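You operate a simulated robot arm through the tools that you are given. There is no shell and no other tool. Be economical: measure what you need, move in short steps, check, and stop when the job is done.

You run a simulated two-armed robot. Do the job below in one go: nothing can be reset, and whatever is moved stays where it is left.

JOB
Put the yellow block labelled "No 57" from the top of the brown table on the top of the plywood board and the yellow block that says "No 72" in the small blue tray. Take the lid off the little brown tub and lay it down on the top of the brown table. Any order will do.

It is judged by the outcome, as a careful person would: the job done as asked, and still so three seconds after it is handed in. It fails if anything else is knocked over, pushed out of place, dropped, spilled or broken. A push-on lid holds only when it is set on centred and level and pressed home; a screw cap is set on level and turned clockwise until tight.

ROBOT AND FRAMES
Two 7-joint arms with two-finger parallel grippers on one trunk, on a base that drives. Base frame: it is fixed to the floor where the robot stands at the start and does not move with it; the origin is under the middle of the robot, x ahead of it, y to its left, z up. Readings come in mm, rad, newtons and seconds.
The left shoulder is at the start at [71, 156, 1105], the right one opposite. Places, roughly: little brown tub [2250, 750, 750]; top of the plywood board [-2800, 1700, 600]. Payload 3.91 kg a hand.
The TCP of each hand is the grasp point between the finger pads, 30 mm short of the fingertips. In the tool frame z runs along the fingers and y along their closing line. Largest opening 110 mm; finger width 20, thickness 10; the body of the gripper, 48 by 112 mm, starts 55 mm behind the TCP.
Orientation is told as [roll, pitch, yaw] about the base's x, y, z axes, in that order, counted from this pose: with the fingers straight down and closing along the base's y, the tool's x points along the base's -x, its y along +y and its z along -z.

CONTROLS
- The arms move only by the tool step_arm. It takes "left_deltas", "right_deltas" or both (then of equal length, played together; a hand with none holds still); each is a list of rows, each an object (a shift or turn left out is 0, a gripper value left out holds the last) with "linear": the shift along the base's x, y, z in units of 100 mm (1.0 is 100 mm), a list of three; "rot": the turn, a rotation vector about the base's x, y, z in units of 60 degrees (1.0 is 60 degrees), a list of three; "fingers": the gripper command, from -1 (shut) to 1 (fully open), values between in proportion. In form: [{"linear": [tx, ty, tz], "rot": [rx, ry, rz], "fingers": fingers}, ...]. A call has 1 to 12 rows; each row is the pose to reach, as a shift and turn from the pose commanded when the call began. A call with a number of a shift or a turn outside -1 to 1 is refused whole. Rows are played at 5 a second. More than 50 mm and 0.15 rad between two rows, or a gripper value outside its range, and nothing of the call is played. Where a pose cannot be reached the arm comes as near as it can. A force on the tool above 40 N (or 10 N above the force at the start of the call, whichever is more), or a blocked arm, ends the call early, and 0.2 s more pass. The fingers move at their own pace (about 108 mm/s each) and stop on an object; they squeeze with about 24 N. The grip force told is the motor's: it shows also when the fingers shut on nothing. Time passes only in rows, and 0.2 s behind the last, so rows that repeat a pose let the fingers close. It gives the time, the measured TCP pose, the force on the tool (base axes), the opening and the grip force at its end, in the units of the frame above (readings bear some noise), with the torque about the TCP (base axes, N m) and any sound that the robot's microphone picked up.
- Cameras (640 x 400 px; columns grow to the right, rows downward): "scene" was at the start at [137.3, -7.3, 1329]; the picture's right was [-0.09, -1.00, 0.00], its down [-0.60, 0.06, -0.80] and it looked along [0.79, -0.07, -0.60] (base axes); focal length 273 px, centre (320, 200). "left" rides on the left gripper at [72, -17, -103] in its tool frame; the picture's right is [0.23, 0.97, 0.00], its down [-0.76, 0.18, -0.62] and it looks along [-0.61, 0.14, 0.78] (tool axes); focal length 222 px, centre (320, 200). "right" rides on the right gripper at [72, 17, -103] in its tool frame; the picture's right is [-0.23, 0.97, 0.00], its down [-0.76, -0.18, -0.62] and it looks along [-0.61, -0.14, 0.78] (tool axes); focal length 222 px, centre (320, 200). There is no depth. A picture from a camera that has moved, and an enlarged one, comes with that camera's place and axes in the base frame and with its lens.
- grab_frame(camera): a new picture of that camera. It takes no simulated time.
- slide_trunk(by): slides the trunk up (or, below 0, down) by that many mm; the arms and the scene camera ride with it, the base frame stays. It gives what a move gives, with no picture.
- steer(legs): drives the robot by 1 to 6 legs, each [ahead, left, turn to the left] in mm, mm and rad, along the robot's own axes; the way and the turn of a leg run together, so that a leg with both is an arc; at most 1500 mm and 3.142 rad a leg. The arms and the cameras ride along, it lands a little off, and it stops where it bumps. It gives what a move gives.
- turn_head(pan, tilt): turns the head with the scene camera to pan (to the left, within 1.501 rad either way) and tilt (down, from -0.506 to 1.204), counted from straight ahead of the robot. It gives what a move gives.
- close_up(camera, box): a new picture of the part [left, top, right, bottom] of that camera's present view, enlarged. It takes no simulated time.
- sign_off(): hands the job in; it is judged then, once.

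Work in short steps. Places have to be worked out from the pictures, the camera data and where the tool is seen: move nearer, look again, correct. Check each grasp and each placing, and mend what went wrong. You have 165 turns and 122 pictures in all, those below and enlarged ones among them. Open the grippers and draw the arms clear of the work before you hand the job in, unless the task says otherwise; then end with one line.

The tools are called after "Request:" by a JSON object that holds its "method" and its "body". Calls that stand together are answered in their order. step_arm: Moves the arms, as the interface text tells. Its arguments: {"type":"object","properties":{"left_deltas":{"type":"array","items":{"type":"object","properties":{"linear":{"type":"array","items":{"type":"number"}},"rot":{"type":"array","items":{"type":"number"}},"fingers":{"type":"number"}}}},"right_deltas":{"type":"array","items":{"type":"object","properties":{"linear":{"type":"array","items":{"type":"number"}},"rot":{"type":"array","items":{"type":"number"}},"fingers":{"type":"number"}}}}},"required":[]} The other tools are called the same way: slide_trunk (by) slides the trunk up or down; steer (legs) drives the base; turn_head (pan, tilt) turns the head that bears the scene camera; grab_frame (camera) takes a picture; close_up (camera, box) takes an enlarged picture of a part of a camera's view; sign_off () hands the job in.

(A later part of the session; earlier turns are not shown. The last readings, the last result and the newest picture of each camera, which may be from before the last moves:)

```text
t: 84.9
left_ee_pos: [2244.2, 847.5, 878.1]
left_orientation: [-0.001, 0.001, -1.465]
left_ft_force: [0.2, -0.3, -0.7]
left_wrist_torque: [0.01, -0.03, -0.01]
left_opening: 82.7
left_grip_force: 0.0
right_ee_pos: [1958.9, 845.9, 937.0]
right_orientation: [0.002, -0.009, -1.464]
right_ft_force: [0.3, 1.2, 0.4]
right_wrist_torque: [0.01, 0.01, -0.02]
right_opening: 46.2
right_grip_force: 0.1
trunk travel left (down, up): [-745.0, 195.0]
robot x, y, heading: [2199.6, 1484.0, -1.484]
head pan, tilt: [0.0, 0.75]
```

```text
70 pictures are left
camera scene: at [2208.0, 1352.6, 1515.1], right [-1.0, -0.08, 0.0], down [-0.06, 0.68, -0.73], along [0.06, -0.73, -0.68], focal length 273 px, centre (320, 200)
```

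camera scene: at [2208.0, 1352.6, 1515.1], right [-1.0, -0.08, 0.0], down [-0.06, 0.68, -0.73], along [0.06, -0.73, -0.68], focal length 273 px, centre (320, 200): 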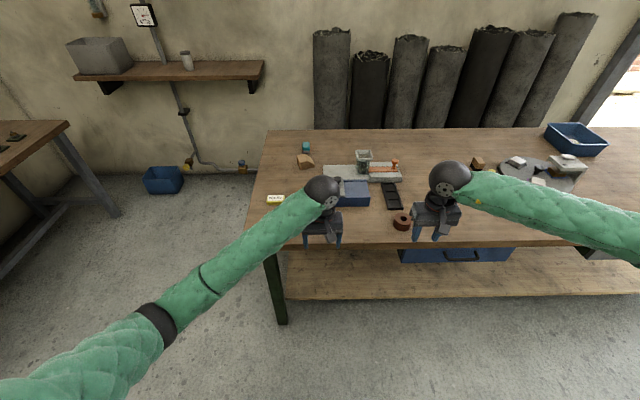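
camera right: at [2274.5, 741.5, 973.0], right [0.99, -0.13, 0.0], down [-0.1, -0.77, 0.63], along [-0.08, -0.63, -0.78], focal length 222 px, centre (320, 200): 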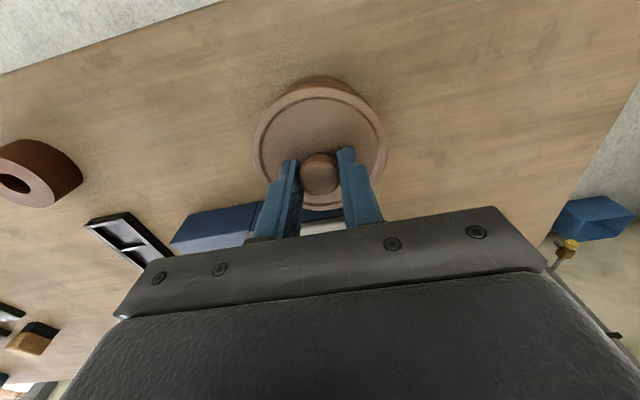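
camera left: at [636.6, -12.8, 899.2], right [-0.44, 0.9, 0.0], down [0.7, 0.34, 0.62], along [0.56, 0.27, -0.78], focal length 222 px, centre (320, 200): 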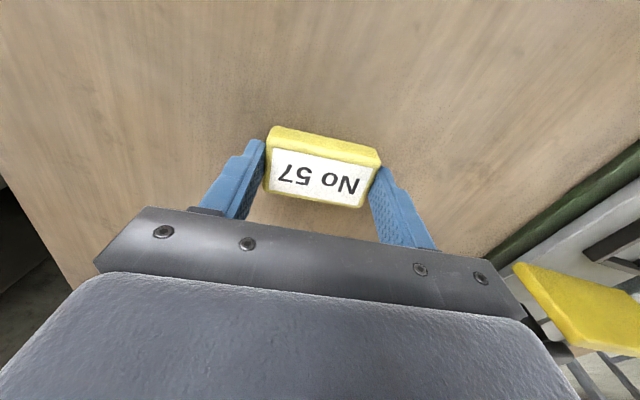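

The tub is ahead, but the left hand hides it. I'll tip the left hand's fingers forward about 72 degrees in front of the table edge and open it fully.

Request:
{"method": "step_arm", "body": {"left_deltas": [{"rot": [-0.12, -0.0127, 0], "fingers": 1}, {"rot": [-0.239, -0.025, 0], "fingers": 1}, {"rot": [-0.358, -0.038, 0], "fingers": 1}, {"rot": [-0.478, -0.051, 0], "fingers": 1}, {"rot": [-0.597, -0.063, 0], "fingers": 1}]}}

Request:
{"method": "step_arm", "body": {"left_deltas": [{"rot": [-0.12, -0.0127, 0], "fingers": 1}, {"rot": [-0.239, -0.025, 0], "fingers": 1}, {"rot": [-0.358, -0.038, 0], "fingers": 1}, {"rot": [-0.478, -0.051, 0], "fingers": 1}, {"rot": [-0.597, -0.063, 0], "fingers": 1}]}}

Request:
{"method": "grab_frame", "body": {"camera": "left"}}

Request:
{"method": "grab_frame", "body": {"camera": "scene"}}

```text
t: 86.1
left_ee_pos: [2245.3, 848.4, 879.4]
left_orientation: [-0.003, -0.631, -1.464]
left_ft_force: [0.7, 0.2, 0.7]
left_wrist_torque: [0.01, 0.0, 0.01]
left_opening: 109.7
left_grip_force: 0.0
right_ee_pos: [1959.9, 845.9, 938.0]
right_orientation: [0.002, -0.01, -1.465]
right_ft_force: [-0.8, 0.5, 0.8]
right_wrist_torque: [0.01, 0.01, 0.02]
right_opening: 46.1
right_grip_force: 0.1
trunk travel left (down, up): [-745.0, 195.0]
robot x, y, heading: [2199.2, 1485.3, -1.486]
head pan, tilt: [0.0, 0.75]
```

```text
t: 87.3
left_ee_pos: [2244.4, 847.6, 878.8]
left_orientation: [-0.001, -1.258, -1.466]
left_ft_force: [-0.6, -0.8, 0.7]
left_wrist_torque: [0.02, 0.0, 0.02]
left_opening: 110.1
left_grip_force: 0.0
right_ee_pos: [1958.3, 845.4, 938.4]
right_orientation: [0.002, -0.011, -1.463]
right_ft_force: [0.9, 0.6, 0.1]
right_wrist_torque: [-0.01, -0.02, 0.0]
right_opening: 46.2
right_grip_force: 0.1
trunk travel left (down, up): [-745.0, 195.0]
robot x, y, heading: [2199.3, 1485.8, -1.483]
head pan, tilt: [0.0, 0.75]
```

```text
69 pictures are left
camera left: at [2216.6, 966.0, 841.8], right [0.96, 0.17, -0.22], down [0.14, 0.38, 0.92], along [0.24, -0.91, 0.34], focal length 222 px, centre (320, 200)
```

left: 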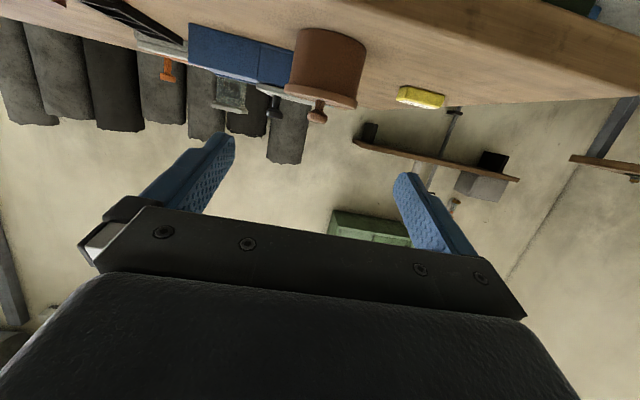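

```text
68 pictures are left
camera scene: at [2207.9, 1353.2, 1515.3], right [-1.0, -0.08, 0.0], down [-0.06, 0.68, -0.73], along [0.06, -0.73, -0.68], focal length 273 px, centre (320, 200)
```

scene: 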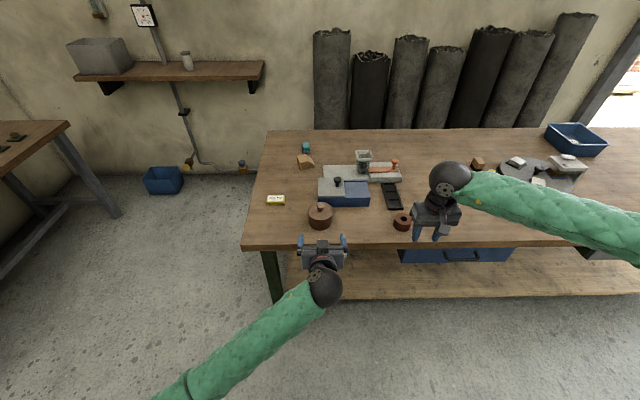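

The arm reaches this pose well. The left camera sees the tub from the side, upside down, so I'll zoom in for the lid and body heights.

Request:
{"method": "close_up", "body": {"camera": "left", "box": [240, 0, 440, 125]}}

Request:
{"method": "close_up", "body": {"camera": "scene", "box": [260, 180, 380, 255]}}

```text
3.20 times, centred on (340, 62) of left
camera zoom: at [2216.6, 966.0, 841.8], right [0.96, 0.17, -0.22], down [0.14, 0.38, 0.92], along [0.24, -0.91, 0.34], focal length 711 px, centre (256, 640)
```

zoom: 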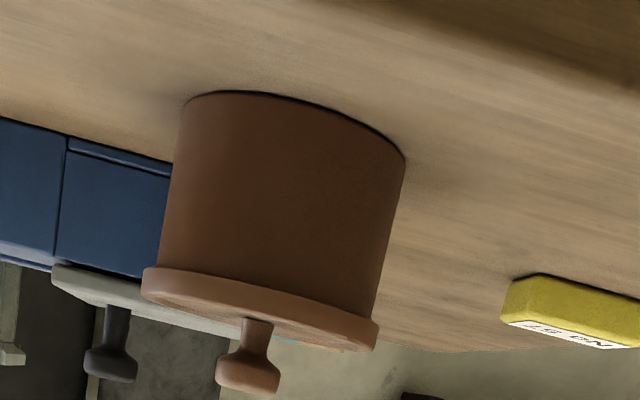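

```text
5.33 times, centred on (320, 218) of scene
camera zoom: at [2207.9, 1353.2, 1515.3], right [-1.0, -0.08, 0.0], down [-0.06, 0.68, -0.73], along [0.06, -0.73, -0.68], focal length 1458 px, centre (320, 107)
```

zoom: 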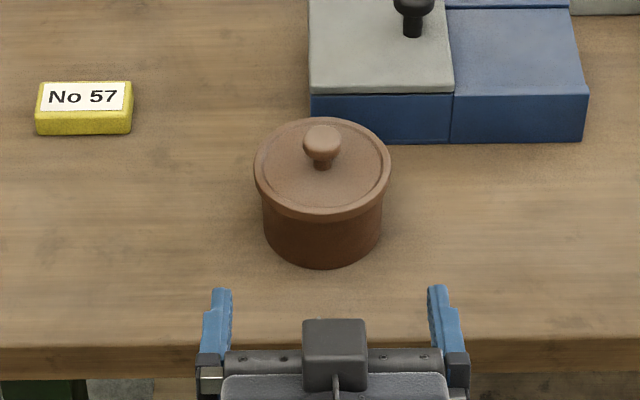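

The body stands from about z 760 to 812 and the lid flange sits above that, so there's room. I'll lower the left hand to z 790 in front of the table, then advance 100 mm and look.

Request:
{"method": "step_arm", "body": {"left_deltas": [{"linear": [0.05, 0, -0.3]}, {"linear": [0.08, 0, -0.6]}, {"linear": [0.08, 0, -0.89]}]}}

Request:
{"method": "step_arm", "body": {"left_deltas": [{"linear": [0.04, -0.35, 0]}, {"linear": [0.07, -0.7, 0]}, {"linear": [0.1, -1, 0]}]}}

Request:
{"method": "grab_frame", "body": {"camera": "left"}}

Request:
{"method": "close_up", "body": {"camera": "scene", "box": [260, 180, 380, 255]}}

```text
t: 88.1
left_ee_pos: [2254.7, 848.4, 788.8]
left_orientation: [-0.001, -1.259, -1.468]
left_ft_force: [-0.3, 0.3, 0.2]
left_wrist_torque: [0.04, 0.01, 0.0]
left_opening: 110.1
left_grip_force: 0.1
right_ee_pos: [1958.5, 845.3, 938.6]
right_orientation: [0.002, -0.01, -1.466]
right_ft_force: [-0.3, 0.6, 0.4]
right_wrist_torque: [0.01, 0.0, -0.02]
right_opening: 46.2
right_grip_force: 0.1
trunk travel left (down, up): [-745.0, 195.0]
robot x, y, heading: [2195.5, 1485.6, -1.486]
head pan, tilt: [0.0, 0.75]
```

```text
t: 88.9
left_ee_pos: [2264.0, 749.0, 790.8]
left_orientation: [-0.001, -1.256, -1.468]
left_ft_force: [-0.2, 0.3, 1.2]
left_wrist_torque: [-0.01, 0.01, 0.01]
left_opening: 109.9
left_grip_force: 0.1
right_ee_pos: [1959.2, 845.0, 937.0]
right_orientation: [0.003, -0.009, -1.463]
right_ft_force: [-1.4, 0.3, 0.4]
right_wrist_torque: [0.02, 0.01, -0.02]
right_opening: 46.4
right_grip_force: 0.0
trunk travel left (down, up): [-745.0, 195.0]
robot x, y, heading: [2196.8, 1486.7, -1.49]
head pan, tilt: [0.0, 0.75]
```

```text
65 pictures are left
camera left: at [2234.5, 867.0, 753.8], right [0.96, 0.17, -0.22], down [0.14, 0.37, 0.92], along [0.24, -0.91, 0.33], focal length 222 px, centre (320, 200)
```

left: 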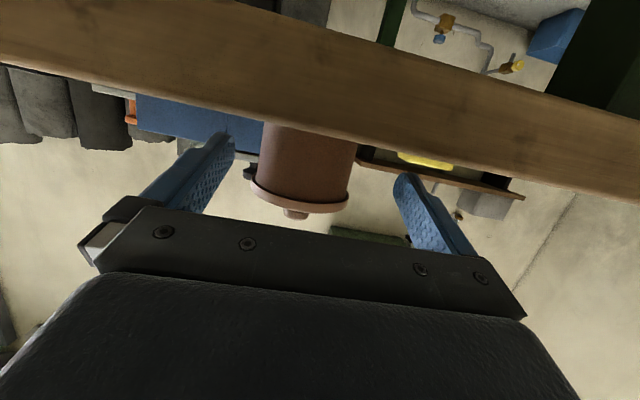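

```text
5.33 times, centred on (320, 218) of scene
camera zoom: at [2207.5, 1352.2, 1515.1], right [-1.0, -0.09, 0.0], down [-0.06, 0.68, -0.73], along [0.06, -0.73, -0.68], focal length 1458 px, centre (320, 107)
```

zoom: 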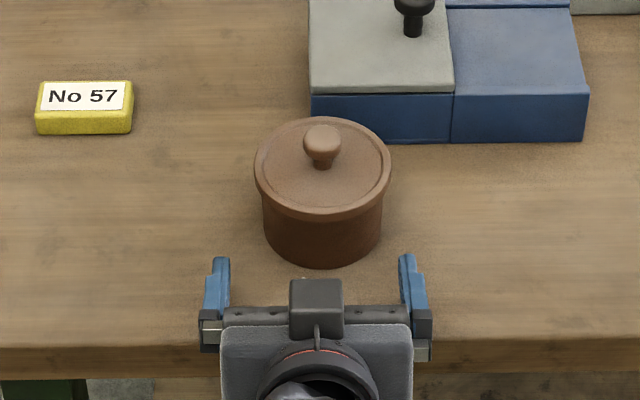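

The alignment is good: the tub axis is at about x 2266, and the body is between the fingers' lines. I'll advance 76 mm and close slowly around the body.

Request:
{"method": "step_arm", "body": {"left_deltas": [{"linear": [0.01, -0.3, 0]}, {"linear": [0.02, -0.6, 0]}, {"linear": [0.02, -0.76, 0]}]}}

Request:
{"method": "grab_frame", "body": {"camera": "left"}}

Request:
{"method": "close_up", "body": {"camera": "scene", "box": [260, 180, 380, 255]}}

```text
t: 89.7
left_ee_pos: [2269.9, 675.0, 782.4]
left_orientation: [0.035, -1.249, -1.498]
left_ft_force: [-0.9, -0.8, 0.3]
left_wrist_torque: [0.03, 0.02, 0.02]
left_opening: 110.1
left_grip_force: 0.0
right_ee_pos: [1958.6, 844.1, 937.3]
right_orientation: [0.003, -0.009, -1.464]
right_ft_force: [-0.9, 0.1, 0.2]
right_wrist_torque: [-0.02, 0.02, -0.05]
right_opening: 46.3
right_grip_force: 0.1
trunk travel left (down, up): [-745.0, 195.0]
robot x, y, heading: [2201.2, 1485.3, -1.486]
head pan, tilt: [0.0, 0.75]
```

```text
63 pictures are left
camera left: at [2242.4, 794.5, 745.9], right [0.96, 0.17, -0.21], down [0.13, 0.37, 0.92], along [0.23, -0.91, 0.33], focal length 222 px, centre (320, 200)
```

left: 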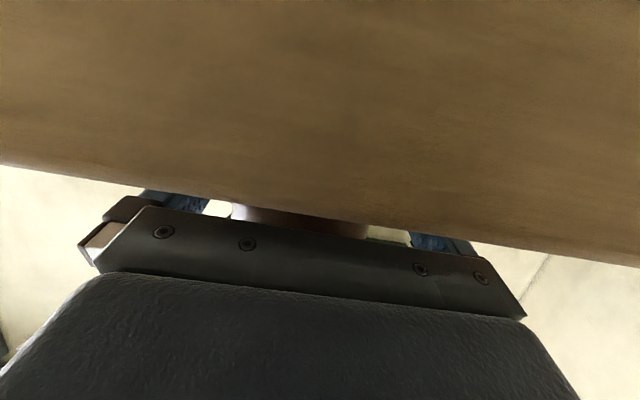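

```text
5.33 times, centred on (320, 218) of scene
camera zoom: at [2208.3, 1352.7, 1515.1], right [-1.0, -0.09, 0.0], down [-0.06, 0.68, -0.73], along [0.06, -0.73, -0.68], focal length 1458 px, centre (320, 107)
```

zoom: 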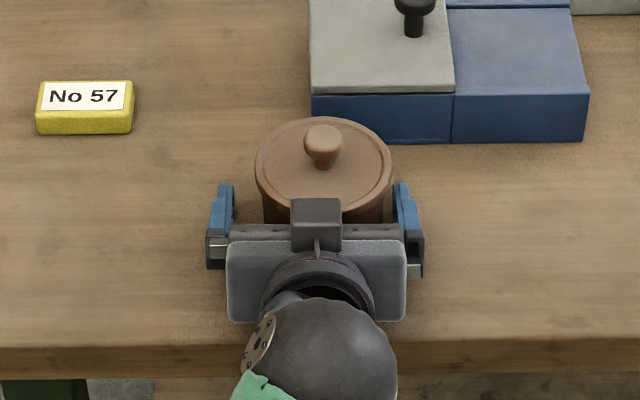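

The hand sits a few mm low and +x of centre, at a wrist limit, but the tub hasn't been touched. I'll nudge it 4 mm in -x and a touch up, and check the readings.

Request:
{"method": "step_arm", "body": {"left_deltas": [{"linear": [-0.04, 0.04, 0.03]}, {"linear": [-0.04, 0.04, 0.03]}]}}

Request:
{"method": "close_up", "body": {"camera": "scene", "box": [290, 190, 360, 240]}}

```text
t: 90.3
left_ee_pos: [2276.9, 675.6, 788.5]
left_orientation: [0.077, -1.259, -1.538]
left_ft_force: [0.5, 0.8, -0.9]
left_wrist_torque: [0.02, 0.03, -0.02]
left_opening: 109.9
left_grip_force: 0.0
right_ee_pos: [1958.4, 845.8, 938.5]
right_orientation: [0.002, -0.01, -1.464]
right_ft_force: [-0.4, -0.1, 1.4]
right_wrist_torque: [-0.03, 0.02, 0.03]
right_opening: 46.3
right_grip_force: 0.1
trunk travel left (down, up): [-745.0, 195.0]
robot x, y, heading: [2195.7, 1484.9, -1.485]
head pan, tilt: [0.0, 0.75]
```

```text
8.00 times, centred on (325, 215) of scene
camera zoom: at [2208.0, 1352.6, 1515.1], right [-1.0, -0.09, 0.0], down [-0.06, 0.68, -0.73], along [0.06, -0.73, -0.68], focal length 2188 px, centre (280, 80)
```

zoom: 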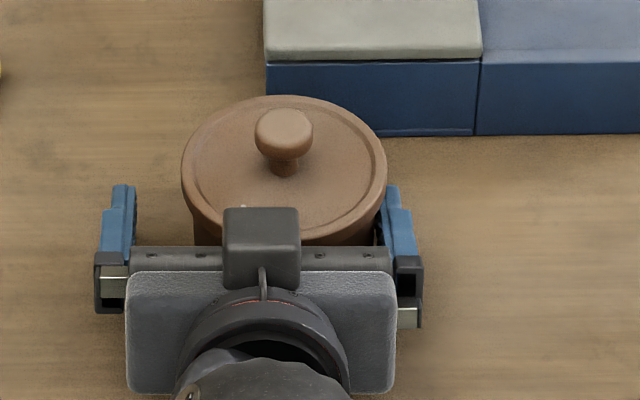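

The IK is at a limit here and drifts the wrong way. I'll retreat straight out, then lower the trunk so the forearm comes in flatter.

Request:
{"method": "step_arm", "body": {"left_deltas": [{"linear": [0.0, 0.3, 0]}, {"linear": [0.0, 0.65, 0.0]}, {"linear": [0.0, 1, 0.0]}]}}

Request:
{"method": "step_arm", "body": {"left_deltas": [{"linear": [0.0, 0.35, 0.3]}, {"linear": [0.0, 0.7, 0.6]}, {"linear": [0, 1, 1]}]}}

Request:
{"method": "grab_frame", "body": {"camera": "scene"}}

```text
t: 91.3
left_ee_pos: [2308.2, 772.1, 784.9]
left_orientation: [0.32, -1.26, -1.782]
left_ft_force: [-0.4, -0.3, -1.0]
left_wrist_torque: [0.0, 0.02, 0.02]
left_opening: 109.8
left_grip_force: 0.0
right_ee_pos: [1958.0, 844.5, 937.6]
right_orientation: [0.002, -0.01, -1.463]
right_ft_force: [0.2, 0.2, -0.5]
right_wrist_torque: [0.0, -0.02, 0.0]
right_opening: 46.3
right_grip_force: 0.0
trunk travel left (down, up): [-745.0, 195.0]
robot x, y, heading: [2193.7, 1483.3, -1.491]
head pan, tilt: [0.0, 0.75]
stopped in row 3 (left hand): the arm was blocked; the commanded pose is now the measured one
```

```text
t: 92.3
left_ee_pos: [2331.1, 846.5, 905.1]
left_orientation: [0.611, -1.286, -2.071]
left_ft_force: [-0.9, 0.8, 0.6]
left_wrist_torque: [0.02, 0.0, 0.03]
left_opening: 110.0
left_grip_force: 0.1
right_ee_pos: [1958.0, 840.1, 934.6]
right_orientation: [0.001, -0.005, -1.467]
right_ft_force: [-0.3, 0.6, 0.7]
right_wrist_torque: [-0.02, -0.03, 0.03]
right_opening: 46.1
right_grip_force: 0.1
trunk travel left (down, up): [-745.0, 195.0]
robot x, y, heading: [2195.5, 1483.4, -1.486]
head pan, tilt: [0.0, 0.75]
stopped in row 3 (left hand): the arm was blocked; the commanded pose is now the measured one
```

```text
60 pictures are left
camera scene: at [2207.9, 1345.5, 1514.6], right [-1.0, -0.08, 0.0], down [-0.06, 0.68, -0.73], along [0.06, -0.72, -0.69], focal length 273 px, centre (320, 200)
```

scene: 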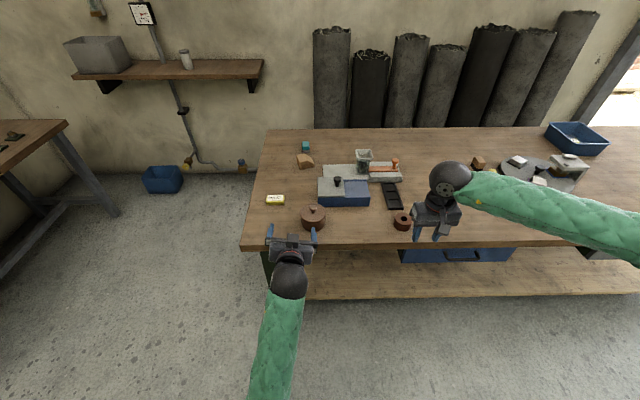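

The hand swung as it retreated and seems to have dragged the tub a little in +x. I'll zoom in to check that it's upright and where it is.

Request:
{"method": "close_up", "body": {"camera": "scene", "box": [250, 170, 390, 258]}}

```text
4.55 times, centred on (320, 214) of scene
camera zoom: at [2207.9, 1345.5, 1514.6], right [-1.0, -0.08, 0.0], down [-0.06, 0.68, -0.73], along [0.06, -0.72, -0.69], focal length 1243 px, centre (320, 136)
```

zoom: 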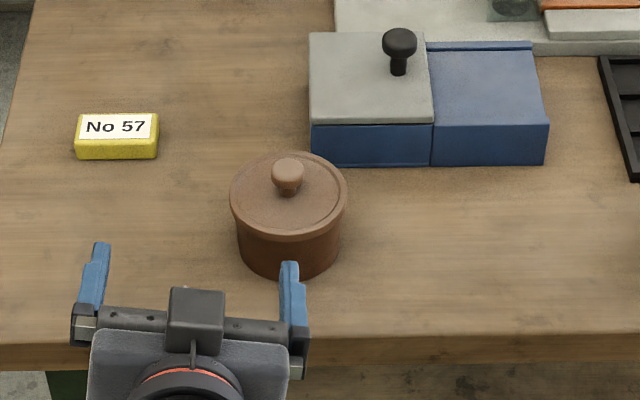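

The tub is upright but has slid about 33 mm, to roughly (2289, 688); I'll put it back at its original spot near (2266, 666) later. First I'll untwist the left arm: raise it and tip it back to vertical.

Request:
{"method": "step_arm", "body": {"left_deltas": [{"linear": [0, 0.05, 0.2], "rot": [0.12, 0.01, 0]}, {"linear": [0, 0.1, 0.4], "rot": [0.239, 0.02, 0]}, {"linear": [0, 0.1, 0.6], "rot": [0.358, 0.03, 0]}, {"linear": [0, 0.1, 0.8], "rot": [0.478, 0.04, 0]}, {"linear": [0, 0.1, 1], "rot": [0.597, 0.05, 0]}]}}

Request:
{"method": "step_arm", "body": {"left_deltas": [{"linear": [0.1, 0, 0.1], "rot": [0.12, 0.01, 0]}, {"linear": [0.2, 0, 0.2], "rot": [0.239, 0.02, 0]}, {"linear": [0.3, 0, 0.3], "rot": [0.358, 0.03, 0]}, {"linear": [0.4, 0, 0.4], "rot": [0.478, 0.04, 0]}, {"linear": [0.5, 0, 0.5], "rot": [0.597, 0.05, 0]}]}}

Request:
{"method": "grab_frame", "body": {"camera": "scene"}}

```text
t: 93.5
left_ee_pos: [2384.3, 872.2, 962.5]
left_orientation: [0.382, -0.679, -1.812]
left_ft_force: [0.5, 0.5, 0.7]
left_wrist_torque: [-0.02, -0.01, -0.03]
left_opening: 110.1
left_grip_force: 0.1
right_ee_pos: [1959.0, 844.1, 936.7]
right_orientation: [0.002, -0.01, -1.465]
right_ft_force: [-0.7, 0.4, 0.0]
right_wrist_torque: [0.0, -0.01, -0.02]
right_opening: 46.3
right_grip_force: 0.0
trunk travel left (down, up): [-745.0, 195.0]
robot x, y, heading: [2195.9, 1486.0, -1.487]
head pan, tilt: [0.0, 0.75]
stopped in row 5 (left hand): the arm was blocked; the commanded pose is now the measured one
```

```text
t: 94.4
left_ee_pos: [2525.5, 883.7, 970.0]
left_orientation: [0.484, -0.205, -1.755]
left_ft_force: [-0.5, -0.2, 0.4]
left_wrist_torque: [-0.02, 0.01, 0.01]
left_opening: 110.1
left_grip_force: 0.1
left hand out of reach, approached as far as the arm can: row 4
right_ee_pos: [1960.5, 843.9, 938.5]
right_orientation: [0.0, -0.011, -1.464]
right_ft_force: [0.2, 0.8, -0.2]
right_wrist_torque: [0.05, 0.04, 0.01]
right_opening: 46.1
right_grip_force: 0.0
trunk travel left (down, up): [-745.0, 195.0]
robot x, y, heading: [2199.9, 1483.4, -1.483]
head pan, tilt: [0.0, 0.75]
stopped in row 4 (left hand): the arm was blocked; the commanded pose is now the measured one
```

```text
58 pictures are left
camera scene: at [2209.8, 1351.3, 1515.0], right [-1.0, -0.09, 0.0], down [-0.06, 0.68, -0.73], along [0.06, -0.73, -0.68], focal length 273 px, centre (320, 200)
```

scene: 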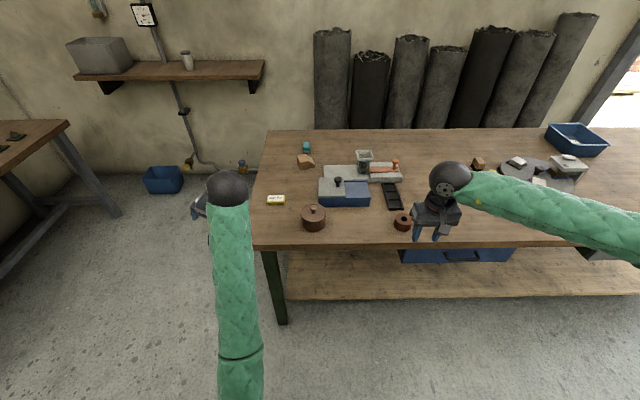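

The left elbow has swung inward against my body, which caused the blocking. I'll stretch the arm up, outward and forward beyond the table end while levelling the hand, so the elbow swings back out.

Request:
{"method": "step_arm", "body": {"left_deltas": [{"linear": [0.1, -0.15, 0.25]}, {"linear": [0.2, -0.3, 0.5]}, {"linear": [0.3, -0.5, 0.75]}, {"linear": [0.4, -0.7, 1]}]}}

Request:
{"method": "step_arm", "body": {"left_deltas": [{"linear": [0.1, -0.15, 0.2], "rot": [0.05, 0.08, 0.05]}, {"linear": [0.2, -0.3, 0.4], "rot": [0.1, 0.16, 0.1]}, {"linear": [0.3, -0.5, 0.6], "rot": [0.15, 0.24, 0.15]}, {"linear": [0.4, -0.7, 0.8], "rot": [0.2, 0.32, 0.2]}, {"linear": [0.4, -0.8, 0.8], "rot": [0.277, 0.42, 0.26]}]}}

Request:
{"method": "grab_frame", "body": {"camera": "scene"}}

```text
t: 95.4
left_ee_pos: [2583.3, 816.5, 1069.3]
left_orientation: [0.52, -0.192, -1.746]
left_ft_force: [-0.1, 0.3, -0.7]
left_wrist_torque: [0.03, -0.01, 0.01]
left_opening: 109.9
left_grip_force: 0.0
right_ee_pos: [1958.3, 844.2, 939.2]
right_orientation: [0.003, -0.01, -1.462]
right_ft_force: [-0.6, -0.5, 0.3]
right_wrist_torque: [-0.03, 0.01, 0.0]
right_opening: 46.4
right_grip_force: 0.1
trunk travel left (down, up): [-745.0, 195.0]
robot x, y, heading: [2199.9, 1483.8, -1.488]
head pan, tilt: [0.0, 0.75]
```

```text
t: 96.6
left_ee_pos: [2677.2, 686.3, 1126.4]
left_orientation: [0.034, 0.075, -1.446]
left_ft_force: [0.5, 0.0, -0.4]
left_wrist_torque: [-0.02, 0.02, 0.04]
left_opening: 110.1
left_grip_force: 0.1
left hand out of reach, approached as far as the arm can: row 2, 3, 4, 5
right_ee_pos: [1960.7, 845.0, 938.1]
right_orientation: [-0.001, -0.01, -1.466]
right_ft_force: [0.1, -0.2, -0.4]
right_wrist_torque: [0.01, 0.03, -0.03]
right_opening: 46.2
right_grip_force: 0.2
trunk travel left (down, up): [-745.0, 195.0]
robot x, y, heading: [2193.9, 1483.8, -1.486]
head pan, tilt: [0.0, 0.75]
```

```text
57 pictures are left
camera scene: at [2210.4, 1352.1, 1515.0], right [-1.0, -0.09, 0.0], down [-0.06, 0.68, -0.73], along [0.06, -0.73, -0.68], focal length 273 px, centre (320, 200)
```

scene: 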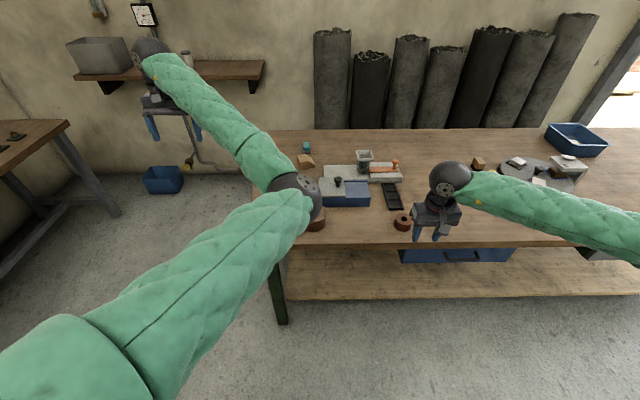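

The elbow is bent to the inner side, though high and clear of everything. I'll bring the hand back to its original position relative to the shoulder and see whether the elbow settles outward.

Request:
{"method": "step_arm", "body": {"left_deltas": [{"linear": [-0.2, 0.2, 0.2]}, {"linear": [-0.45, 0.4, 0.4]}, {"linear": [-0.7, 0.6, 0.6]}, {"linear": [-0.9, 0.8, 0.8], "rot": [0, -0.04, -0.03]}]}}

Request:
{"method": "step_arm", "body": {"left_deltas": [{"linear": [-0.2, 0.2, 0]}, {"linear": [-0.4, 0.4, 0]}]}}

Request:
{"method": "grab_frame", "body": {"camera": "scene"}}

```text
t: 97.6
left_ee_pos: [2694.4, 709.4, 1177.3]
left_orientation: [0.083, 0.071, -1.474]
left_ft_force: [0.0, -0.5, -0.5]
left_wrist_torque: [0.03, 0.01, 0.02]
left_opening: 109.9
left_grip_force: 0.1
left hand out of reach, approached as far as the arm can: row 1, 2, 3, 4
right_ee_pos: [1958.9, 845.1, 937.1]
right_orientation: [0.0, -0.012, -1.463]
right_ft_force: [-0.1, -0.9, -0.7]
right_wrist_torque: [0.0, 0.0, -0.02]
right_opening: 46.2
right_grip_force: 0.0
trunk travel left (down, up): [-745.0, 195.0]
robot x, y, heading: [2192.2, 1487.3, -1.483]
head pan, tilt: [0.0, 0.75]
```

```text
t: 98.2
left_ee_pos: [2699.8, 723.1, 1165.5]
left_orientation: [0.081, 0.07, -1.474]
left_ft_force: [-0.2, 0.7, 0.9]
left_wrist_torque: [0.01, -0.02, 0.02]
left_opening: 110.2
left_grip_force: 0.0
left hand out of reach, approached as far as the arm can: row 1, 2
right_ee_pos: [1959.4, 844.4, 938.4]
right_orientation: [0.0, -0.009, -1.462]
right_ft_force: [0.3, 0.0, -0.1]
right_wrist_torque: [0.01, 0.02, -0.01]
right_opening: 46.2
right_grip_force: 0.0
trunk travel left (down, up): [-745.0, 195.0]
robot x, y, heading: [2198.1, 1482.1, -1.481]
head pan, tilt: [0.0, 0.75]
```

```text
56 pictures are left
camera scene: at [2208.3, 1352.2, 1515.1], right [-1.0, -0.08, 0.0], down [-0.06, 0.68, -0.73], along [0.06, -0.73, -0.68], focal length 273 px, centre (320, 200)
```

scene: 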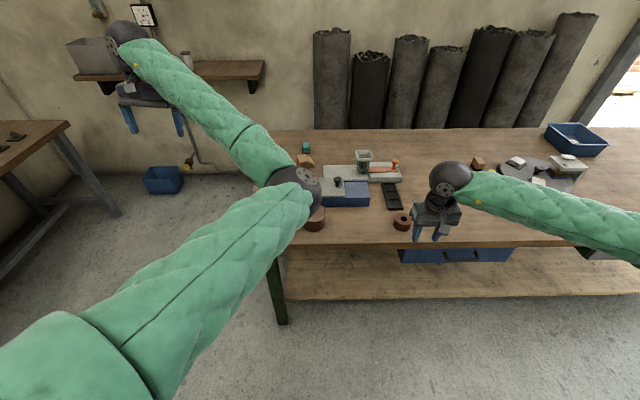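

The left wrist is at a limit in this elbow-in posture. I'll straighten the arm outward to the front left, where the space is free, with the fingers along the arm. Then I'll roll it about its own axis to swing the elbow plane back.

Request:
{"method": "step_arm", "body": {"left_deltas": [{"linear": [0.2, -0.1, 0.05], "rot": [-0.112, -0.084, 0]}, {"linear": [0.4, -0.2, 0.1], "rot": [-0.224, -0.168, 0]}, {"linear": [0.6, -0.3, 0.15], "rot": [-0.336, -0.252, 0]}, {"linear": [0.8, -0.4, 0.2], "rot": [-0.448, -0.336, 0]}, {"linear": [1, -0.5, 0.25], "rot": [-0.56, -0.42, 0]}]}}

Request:
{"method": "step_arm", "body": {"left_deltas": [{"linear": [0.2, -0.1, 0.1], "rot": [-0.112, -0.084, 0]}, {"linear": [0.4, -0.2, 0.2], "rot": [-0.224, -0.168, 0]}, {"linear": [0.6, -0.3, 0.3], "rot": [-0.336, -0.252, 0]}, {"linear": [0.8, -0.4, 0.4], "rot": [-0.448, -0.336, 0]}, {"linear": [1, -0.5, 0.5], "rot": [-0.56, -0.42, 0]}]}}

Request:
{"method": "step_arm", "body": {"left_deltas": [{"linear": [0.3, -0.2, 0.1]}, {"linear": [0.6, -0.4, 0.2]}, {"linear": [0.9, -0.6, 0.3]}]}}

Request:
{"method": "grab_frame", "body": {"camera": "scene"}}

```text
t: 99.4
left_ee_pos: [2799.7, 675.0, 1188.9]
left_orientation: [0.5, -0.544, -1.579]
left_ft_force: [0.3, -0.6, -1.0]
left_wrist_torque: [0.02, 0.03, 0.0]
left_opening: 110.0
left_grip_force: 0.0
right_ee_pos: [1957.5, 844.2, 937.9]
right_orientation: [0.0, -0.008, -1.466]
right_ft_force: [-0.5, 0.3, 0.8]
right_wrist_torque: [0.0, 0.05, -0.02]
right_opening: 45.8
right_grip_force: 0.1
trunk travel left (down, up): [-745.0, 195.0]
robot x, y, heading: [2198.2, 1483.9, -1.488]
head pan, tilt: [0.0, 0.75]
```

```text
t: 100.6
left_ee_pos: [2900.3, 622.1, 1242.3]
left_orientation: [1.346, -0.998, -2.204]
left_ft_force: [-0.5, 0.2, -0.3]
left_wrist_torque: [0.01, 0.03, 0.01]
left_opening: 110.0
left_grip_force: 0.1
right_ee_pos: [1959.2, 844.3, 937.7]
right_orientation: [0.0, -0.009, -1.468]
right_ft_force: [0.3, -0.3, 0.3]
right_wrist_torque: [0.01, -0.02, 0.04]
right_opening: 46.0
right_grip_force: 0.0
trunk travel left (down, up): [-745.0, 195.0]
robot x, y, heading: [2196.6, 1481.0, -1.486]
head pan, tilt: [0.0, 0.75]
```

```text
t: 101.4
left_ee_pos: [2989.4, 560.7, 1269.5]
left_orientation: [1.342, -0.997, -2.2]
left_ft_force: [-0.1, 0.2, 0.3]
left_wrist_torque: [-0.02, -0.01, 0.02]
left_opening: 110.1
left_grip_force: 0.2
right_ee_pos: [1959.1, 845.7, 937.6]
right_orientation: [0.0, -0.011, -1.465]
right_ft_force: [1.0, -0.4, -1.1]
right_wrist_torque: [0.01, -0.02, -0.01]
right_opening: 46.0
right_grip_force: 0.0
trunk travel left (down, up): [-745.0, 195.0]
robot x, y, heading: [2198.6, 1485.1, -1.486]
head pan, tilt: [0.0, 0.75]
```

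```text
55 pictures are left
camera scene: at [2209.4, 1352.5, 1515.1], right [-1.0, -0.08, 0.0], down [-0.06, 0.68, -0.73], along [0.06, -0.73, -0.68], focal length 273 px, centre (320, 200)
```

scene: 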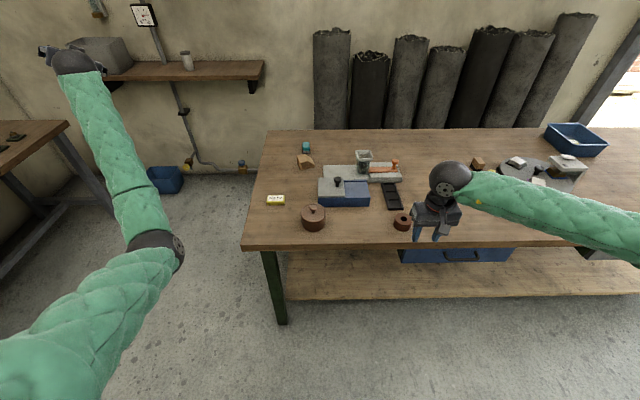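

The arm follows commands again and is nearly straight. I'll roll the hand about the arm axis to bring the elbow down and outward.

Request:
{"method": "step_arm", "body": {"left_deltas": [{"linear": [0.05, -0.07, 0], "rot": [0.084, -0.112, 0]}, {"linear": [0.1, -0.13, 0], "rot": [0.168, -0.224, 0]}, {"linear": [0.15, -0.2, 0], "rot": [0.252, -0.336, 0]}, {"linear": [0.2, -0.27, 0], "rot": [0.336, -0.448, 0]}, {"linear": [0.2, -0.27, 0], "rot": [0.42, -0.56, 0]}, {"linear": [0.2, -0.27, 0], "rot": [0.504, -0.672, 0]}, {"linear": [0.2, -0.27, 0], "rot": [0.588, -0.784, 0]}]}}

Request:
{"method": "grab_frame", "body": {"camera": "scene"}}

```text
t: 103.0
left_ee_pos: [3008.4, 535.8, 1269.2]
left_orientation: [1.595, 0.012, -2.338]
left_ft_force: [-0.5, 0.4, -0.4]
left_wrist_torque: [-0.03, 0.0, 0.01]
left_opening: 109.9
left_grip_force: 0.1
right_ee_pos: [1957.7, 845.4, 937.3]
right_orientation: [-0.001, -0.011, -1.464]
right_ft_force: [0.3, -0.1, 1.2]
right_wrist_torque: [0.01, 0.01, 0.01]
right_opening: 46.0
right_grip_force: 0.1
trunk travel left (down, up): [-745.0, 195.0]
robot x, y, heading: [2197.7, 1486.7, -1.486]
head pan, tilt: [0.0, 0.75]
```

```text
54 pictures are left
camera scene: at [2208.8, 1352.7, 1515.2], right [-1.0, -0.08, 0.0], down [-0.06, 0.68, -0.73], along [0.06, -0.73, -0.68], focal length 273 px, centre (320, 200)
```

scene: 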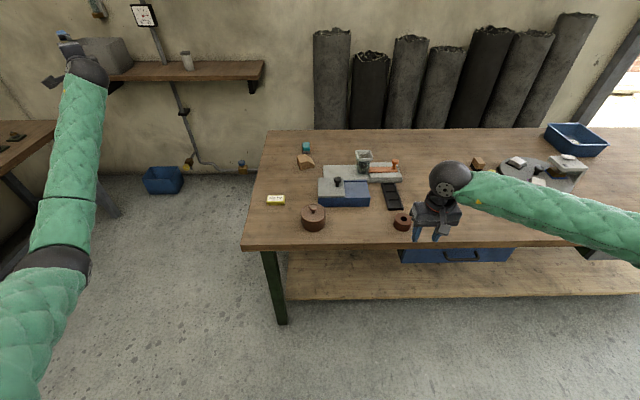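

That works: the elbow is moving outward. I'll roll further.

Request:
{"method": "step_arm", "body": {"left_deltas": [{"rot": [0.084, -0.112, 0]}, {"rot": [0.168, -0.224, 0]}, {"rot": [0.252, -0.336, 0]}, {"rot": [0.336, -0.448, 0]}, {"rot": [0.42, -0.56, 0]}, {"rot": [0.504, -0.672, 0]}]}}

Request:
{"method": "grab_frame", "body": {"camera": "scene"}}

```text
t: 104.4
left_ee_pos: [3007.7, 538.2, 1270.0]
left_orientation: [1.787, 0.875, -2.248]
left_ft_force: [0.3, 0.2, -0.6]
left_wrist_torque: [0.02, 0.0, -0.01]
left_opening: 110.0
left_grip_force: 0.0
right_ee_pos: [1958.7, 845.7, 938.3]
right_orientation: [0.0, -0.011, -1.464]
right_ft_force: [0.4, 0.4, 0.1]
right_wrist_torque: [0.02, -0.04, -0.03]
right_opening: 46.1
right_grip_force: 0.1
trunk travel left (down, up): [-745.0, 195.0]
robot x, y, heading: [2197.5, 1485.1, -1.483]
head pan, tilt: [0.0, 0.75]
```

```text
53 pictures are left
camera scene: at [2208.7, 1352.8, 1515.2], right [-1.0, -0.08, 0.0], down [-0.06, 0.68, -0.73], along [0.06, -0.73, -0.68], focal length 273 px, centre (320, 200)
```

scene: 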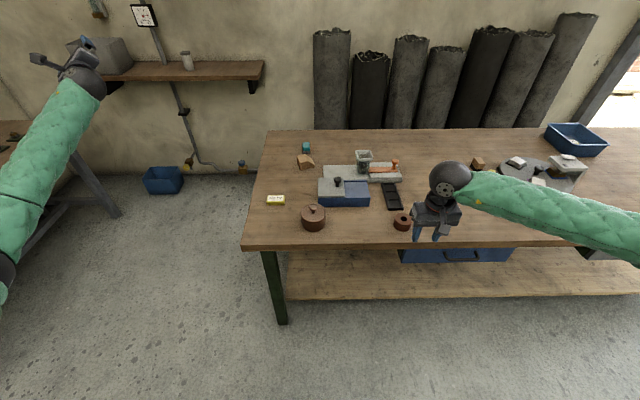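

The elbow is properly outside now. I'll retract the hand toward the robot with the same orientation so the elbow bends outward.

Request:
{"method": "step_arm", "body": {"left_deltas": [{"linear": [-0.25, 0.25, -0.05]}, {"linear": [-0.5, 0.5, -0.1]}, {"linear": [-0.75, 0.75, -0.15]}, {"linear": [-1, 1, -0.2]}]}}

Request:
{"method": "step_arm", "body": {"left_deltas": [{"linear": [-0.25, 0.25, -0.05]}, {"linear": [-0.5, 0.5, -0.1]}, {"linear": [-0.75, 0.75, -0.15]}, {"linear": [-1, 1, -0.2]}]}}

Request:
{"method": "grab_frame", "body": {"camera": "scene"}}

```text
t: 105.4
left_ee_pos: [2907.1, 640.0, 1251.3]
left_orientation: [1.789, 0.873, -2.248]
left_ft_force: [0.3, -0.3, 0.5]
left_wrist_torque: [0.0, 0.03, 0.0]
left_opening: 110.0
left_grip_force: 0.2
right_ee_pos: [1957.4, 846.4, 938.6]
right_orientation: [-0.002, -0.01, -1.466]
right_ft_force: [-0.1, 0.3, -0.3]
right_wrist_torque: [-0.03, 0.0, -0.01]
right_opening: 46.4
right_grip_force: 0.1
trunk travel left (down, up): [-745.0, 195.0]
robot x, y, heading: [2197.9, 1484.3, -1.484]
head pan, tilt: [0.0, 0.75]
```

```text
t: 106.4
left_ee_pos: [2805.1, 738.8, 1231.0]
left_orientation: [1.788, 0.873, -2.248]
left_ft_force: [-0.9, 0.3, 0.6]
left_wrist_torque: [0.04, 0.05, 0.0]
left_opening: 109.8
left_grip_force: 0.0
right_ee_pos: [1959.3, 845.1, 937.7]
right_orientation: [0.003, -0.012, -1.465]
right_ft_force: [0.7, -0.1, 0.1]
right_wrist_torque: [0.01, 0.01, 0.03]
right_opening: 46.3
right_grip_force: 0.1
trunk travel left (down, up): [-745.0, 195.0]
robot x, y, heading: [2200.1, 1488.2, -1.492]
head pan, tilt: [0.0, 0.75]
```

```text
52 pictures are left
camera scene: at [2207.9, 1353.3, 1515.3], right [-1.0, -0.08, 0.0], down [-0.06, 0.68, -0.73], along [0.06, -0.73, -0.68], focal length 273 px, centre (320, 200)
```

scene: 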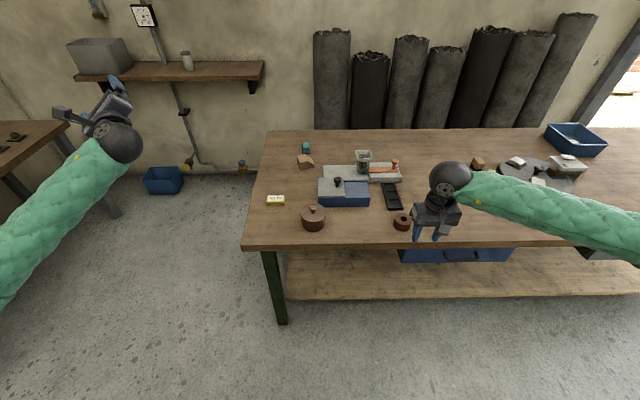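

The elbow stays out. I'll now unroll the hand with the wrist in two stages.

Request:
{"method": "step_arm", "body": {"left_deltas": [{"rot": [-0.0856, 0.0963, -0.0179]}, {"rot": [-0.171, 0.193, -0.036]}, {"rot": [-0.257, 0.289, -0.054]}, {"rot": [-0.342, 0.385, -0.0715]}, {"rot": [-0.428, 0.482, -0.089]}, {"rot": [-0.513, 0.578, -0.107]}, {"rot": [-0.592, 0.667, -0.124]}]}}

Request:
{"method": "step_arm", "body": {"left_deltas": [{"rot": [-0.0856, 0.0963, -0.0179]}, {"rot": [-0.171, 0.193, -0.036]}, {"rot": [-0.257, 0.289, -0.054]}, {"rot": [-0.342, 0.385, -0.0715]}, {"rot": [-0.428, 0.482, -0.089]}, {"rot": [-0.513, 0.578, -0.107]}, {"rot": [-0.592, 0.667, -0.124]}]}}

Request:
{"method": "grab_frame", "body": {"camera": "scene"}}

```text
t: 108.0
left_ee_pos: [2807.9, 736.1, 1230.8]
left_orientation: [1.71, -0.059, -2.423]
left_ft_force: [-0.4, 0.1, -0.3]
left_wrist_torque: [-0.02, 0.02, 0.0]
left_opening: 109.8
left_grip_force: 0.1
right_ee_pos: [1957.7, 844.5, 936.7]
right_orientation: [0.001, -0.011, -1.466]
right_ft_force: [0.4, 0.3, 0.6]
right_wrist_torque: [0.01, 0.02, -0.01]
right_opening: 46.2
right_grip_force: 0.1
trunk travel left (down, up): [-745.0, 195.0]
robot x, y, heading: [2194.1, 1485.6, -1.486]
head pan, tilt: [0.0, 0.75]
```

```text
t: 109.6
left_ee_pos: [2806.5, 736.8, 1229.5]
left_orientation: [1.824, -0.988, -2.626]
left_ft_force: [-0.4, 0.0, 0.5]
left_wrist_torque: [0.0, -0.02, -0.01]
left_opening: 110.0
left_grip_force: 0.0
right_ee_pos: [1958.7, 845.3, 937.9]
right_orientation: [0.002, -0.011, -1.464]
right_ft_force: [0.1, 0.4, 0.1]
right_wrist_torque: [0.01, -0.02, 0.0]
right_opening: 46.1
right_grip_force: 0.1
trunk travel left (down, up): [-745.0, 195.0]
robot x, y, heading: [2200.0, 1487.7, -1.481]
head pan, tilt: [0.0, 0.75]
```

```text
51 pictures are left
camera scene: at [2207.8, 1352.3, 1515.1], right [-1.0, -0.09, 0.0], down [-0.06, 0.68, -0.73], along [0.06, -0.73, -0.68], focal length 273 px, centre (320, 200)
```

scene: 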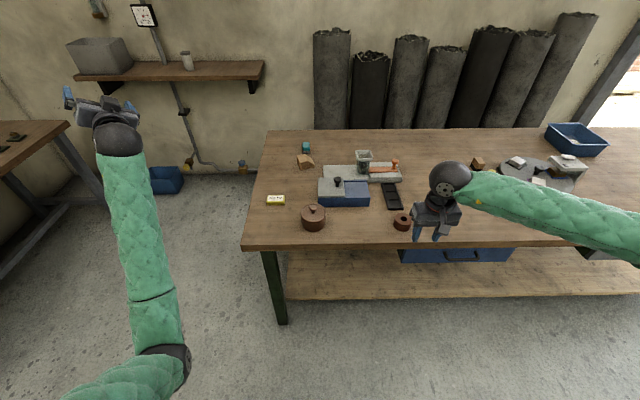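

Unrolling in this pose swings the elbow back in. I'll roll out again, tip the hand down to vertical first, and then yaw it, where the wrist is decoupled from the elbow.

Request:
{"method": "step_arm", "body": {"left_deltas": [{"rot": [0.0856, -0.0963, 0.0179]}, {"rot": [0.171, -0.193, 0.036]}, {"rot": [0.257, -0.289, 0.054]}, {"rot": [0.342, -0.385, 0.0715]}, {"rot": [0.428, -0.482, 0.089]}, {"rot": [0.513, -0.578, 0.107]}, {"rot": [0.592, -0.667, 0.124]}]}}

Request:
{"method": "step_arm", "body": {"left_deltas": [{"rot": [0.0856, -0.0963, 0.0179]}, {"rot": [0.171, -0.193, 0.036]}, {"rot": [0.257, -0.289, 0.054]}, {"rot": [0.342, -0.385, 0.0715]}, {"rot": [0.428, -0.482, 0.089]}, {"rot": [0.513, -0.578, 0.107]}, {"rot": [0.592, -0.667, 0.124]}]}}

Request:
{"method": "step_arm", "body": {"left_deltas": [{"linear": [0.03, 0, 0], "rot": [0.1, 0.089, 0]}, {"linear": [0.03, 0, 0], "rot": [0.2, 0.178, 0]}, {"linear": [0.03, 0, 0], "rot": [0.3, 0.267, 0]}, {"linear": [0.03, 0, 0], "rot": [0.4, 0.356, 0]}, {"linear": [0.03, 0, 0], "rot": [0.5, 0.445, 0]}, {"linear": [0.03, 0, 0], "rot": [0.6, 0.534, 0]}]}}

Request:
{"method": "step_arm", "body": {"left_deltas": [{"rot": [0.1, 0.089, 0]}, {"rot": [0.2, 0.178, 0]}, {"rot": [0.3, 0.267, 0]}, {"rot": [0.4, 0.356, 0]}, {"rot": [0.5, 0.445, 0]}, {"rot": [0.6, 0.534, 0]}]}}

Request:
{"method": "grab_frame", "body": {"camera": "scene"}}

```text
t: 111.2
left_ee_pos: [2807.6, 737.6, 1230.2]
left_orientation: [1.711, -0.054, -2.423]
left_ft_force: [-0.3, 1.1, -0.5]
left_wrist_torque: [0.01, 0.01, 0.0]
left_opening: 109.9
left_grip_force: 0.0
right_ee_pos: [1958.2, 845.6, 937.4]
right_orientation: [-0.002, -0.012, -1.465]
right_ft_force: [0.7, -0.6, -0.2]
right_wrist_torque: [0.02, 0.0, 0.01]
right_opening: 46.3
right_grip_force: 0.2
trunk travel left (down, up): [-745.0, 195.0]
robot x, y, heading: [2200.9, 1482.3, -1.484]
head pan, tilt: [0.0, 0.75]
```

```text
t: 112.8
left_ee_pos: [2808.4, 735.9, 1230.6]
left_orientation: [1.791, 0.873, -2.249]
left_ft_force: [-1.4, 0.3, -0.8]
left_wrist_torque: [0.02, 0.0, 0.02]
left_opening: 109.9
left_grip_force: 0.0
right_ee_pos: [1958.5, 845.4, 938.2]
right_orientation: [0.001, -0.01, -1.464]
right_ft_force: [0.0, 0.2, -1.0]
right_wrist_torque: [0.0, 0.01, 0.0]
right_opening: 46.2
right_grip_force: 0.0
trunk travel left (down, up): [-745.0, 195.0]
robot x, y, heading: [2197.7, 1482.1, -1.486]
head pan, tilt: [0.0, 0.75]
```

```text
t: 114.2
left_ee_pos: [2810.0, 736.2, 1230.2]
left_orientation: [0.64, 0.63, -3.085]
left_ft_force: [0.4, 0.3, 0.4]
left_wrist_torque: [0.01, 0.04, 0.02]
left_opening: 110.0
left_grip_force: 0.0
right_ee_pos: [1958.7, 845.1, 937.6]
right_orientation: [0.003, -0.01, -1.464]
right_ft_force: [0.5, 0.2, -1.2]
right_wrist_torque: [-0.01, -0.02, -0.01]
right_opening: 46.0
right_grip_force: 0.1
trunk travel left (down, up): [-745.0, 195.0]
robot x, y, heading: [2196.1, 1486.1, -1.486]
head pan, tilt: [0.0, 0.75]
```

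```text
t: 115.6
left_ee_pos: [2811.2, 736.3, 1229.2]
left_orientation: [0.018, 0.019, 2.985]
left_ft_force: [0.1, -0.3, 0.0]
left_wrist_torque: [0.0, 0.0, -0.01]
left_opening: 110.1
left_grip_force: 0.1
right_ee_pos: [1958.1, 844.6, 937.8]
right_orientation: [0.003, -0.01, -1.464]
right_ft_force: [-0.4, -0.3, 0.3]
right_wrist_torque: [-0.01, -0.02, -0.01]
right_opening: 46.2
right_grip_force: 0.1
trunk travel left (down, up): [-745.0, 195.0]
robot x, y, heading: [2198.4, 1483.1, -1.483]
head pan, tilt: [0.0, 0.75]
```

```text
50 pictures are left
camera scene: at [2208.1, 1352.0, 1515.0], right [-1.0, -0.08, 0.0], down [-0.06, 0.68, -0.73], along [0.06, -0.73, -0.68], focal length 273 px, centre (320, 200)
```

scene: 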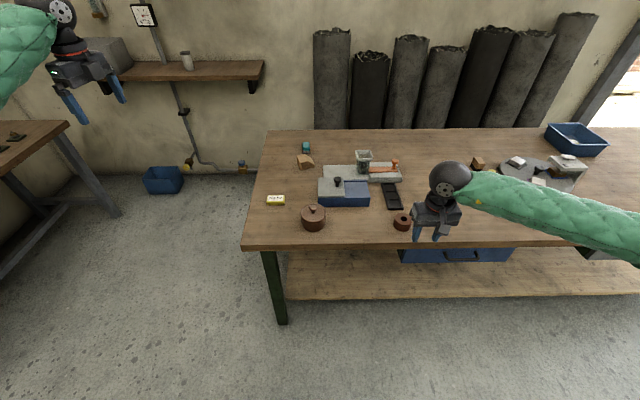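

The hand is vertical with the elbow well outside. I'll yaw it +1.8 rad to the normal heading while moving it inward.

Request:
{"method": "step_arm", "body": {"left_deltas": [{"linear": [-0.1, 0, 0], "rot": [0, 0, 0.13]}, {"linear": [-0.2, 0, 0], "rot": [0, 0, 0.26]}, {"linear": [-0.3, 0, 0], "rot": [0, 0, 0.39]}, {"linear": [-0.4, 0, 0], "rot": [0, 0, 0.52]}, {"linear": [-0.5, 0, 0], "rot": [0, 0, 0.65]}, {"linear": [-0.6, 0, 0], "rot": [0, 0, 0.78]}, {"linear": [-0.7, 0, 0], "rot": [0, 0, 0.86]}]}}

Request:
{"method": "step_arm", "body": {"left_deltas": [{"linear": [-0.1, 0.1, 0], "rot": [0, 0, 0.13]}, {"linear": [-0.2, 0.2, 0], "rot": [0, 0, 0.26]}, {"linear": [-0.3, 0.3, 0], "rot": [0, 0, 0.39]}, {"linear": [-0.4, 0.4, 0], "rot": [0, 0, 0.52]}, {"linear": [-0.5, 0.5, 0], "rot": [0, 0, 0.65]}, {"linear": [-0.6, 0.6, 0], "rot": [0, 0, 0.78]}, {"linear": [-0.8, 0.7, 0], "rot": [0, 0, 0.86]}]}}

Request:
{"method": "grab_frame", "body": {"camera": "scene"}}

```text
t: 117.2
left_ee_pos: [2742.3, 735.6, 1230.0]
left_orientation: [0.018, 0.02, -2.397]
left_ft_force: [0.4, 0.1, 0.5]
left_wrist_torque: [0.01, 0.03, -0.02]
left_opening: 110.1
left_grip_force: 0.1
right_ee_pos: [1959.2, 843.8, 937.4]
right_orientation: [0.001, -0.012, -1.464]
right_ft_force: [0.4, -0.1, 0.0]
right_wrist_torque: [-0.01, 0.03, -0.02]
right_opening: 46.1
right_grip_force: 0.0
trunk travel left (down, up): [-745.0, 195.0]
robot x, y, heading: [2197.0, 1486.7, -1.486]
head pan, tilt: [0.0, 0.75]
```

```text
t: 118.8
left_ee_pos: [2660.6, 807.8, 1228.4]
left_orientation: [0.02, 0.021, -1.495]
left_ft_force: [-0.6, -1.3, -0.1]
left_wrist_torque: [0.01, -0.03, -0.01]
left_opening: 110.1
left_grip_force: 0.0
right_ee_pos: [1959.3, 844.5, 938.3]
right_orientation: [0.003, -0.012, -1.466]
right_ft_force: [-0.1, 0.4, -0.7]
right_wrist_torque: [-0.03, -0.02, -0.04]
right_opening: 46.0
right_grip_force: 0.0
trunk travel left (down, up): [-745.0, 195.0]
robot x, y, heading: [2195.3, 1483.0, -1.484]
head pan, tilt: [0.0, 0.75]
```

```text
49 pictures are left
camera scene: at [2207.7, 1352.4, 1515.2], right [-1.0, -0.09, 0.0], down [-0.06, 0.68, -0.73], along [0.06, -0.73, -0.68], focal length 273 px, centre (320, 200)
```

scene: 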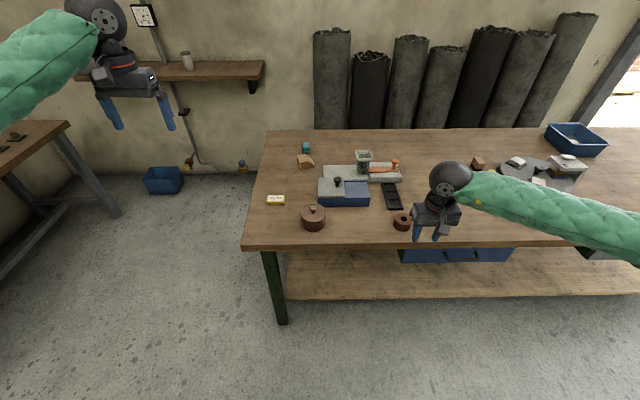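

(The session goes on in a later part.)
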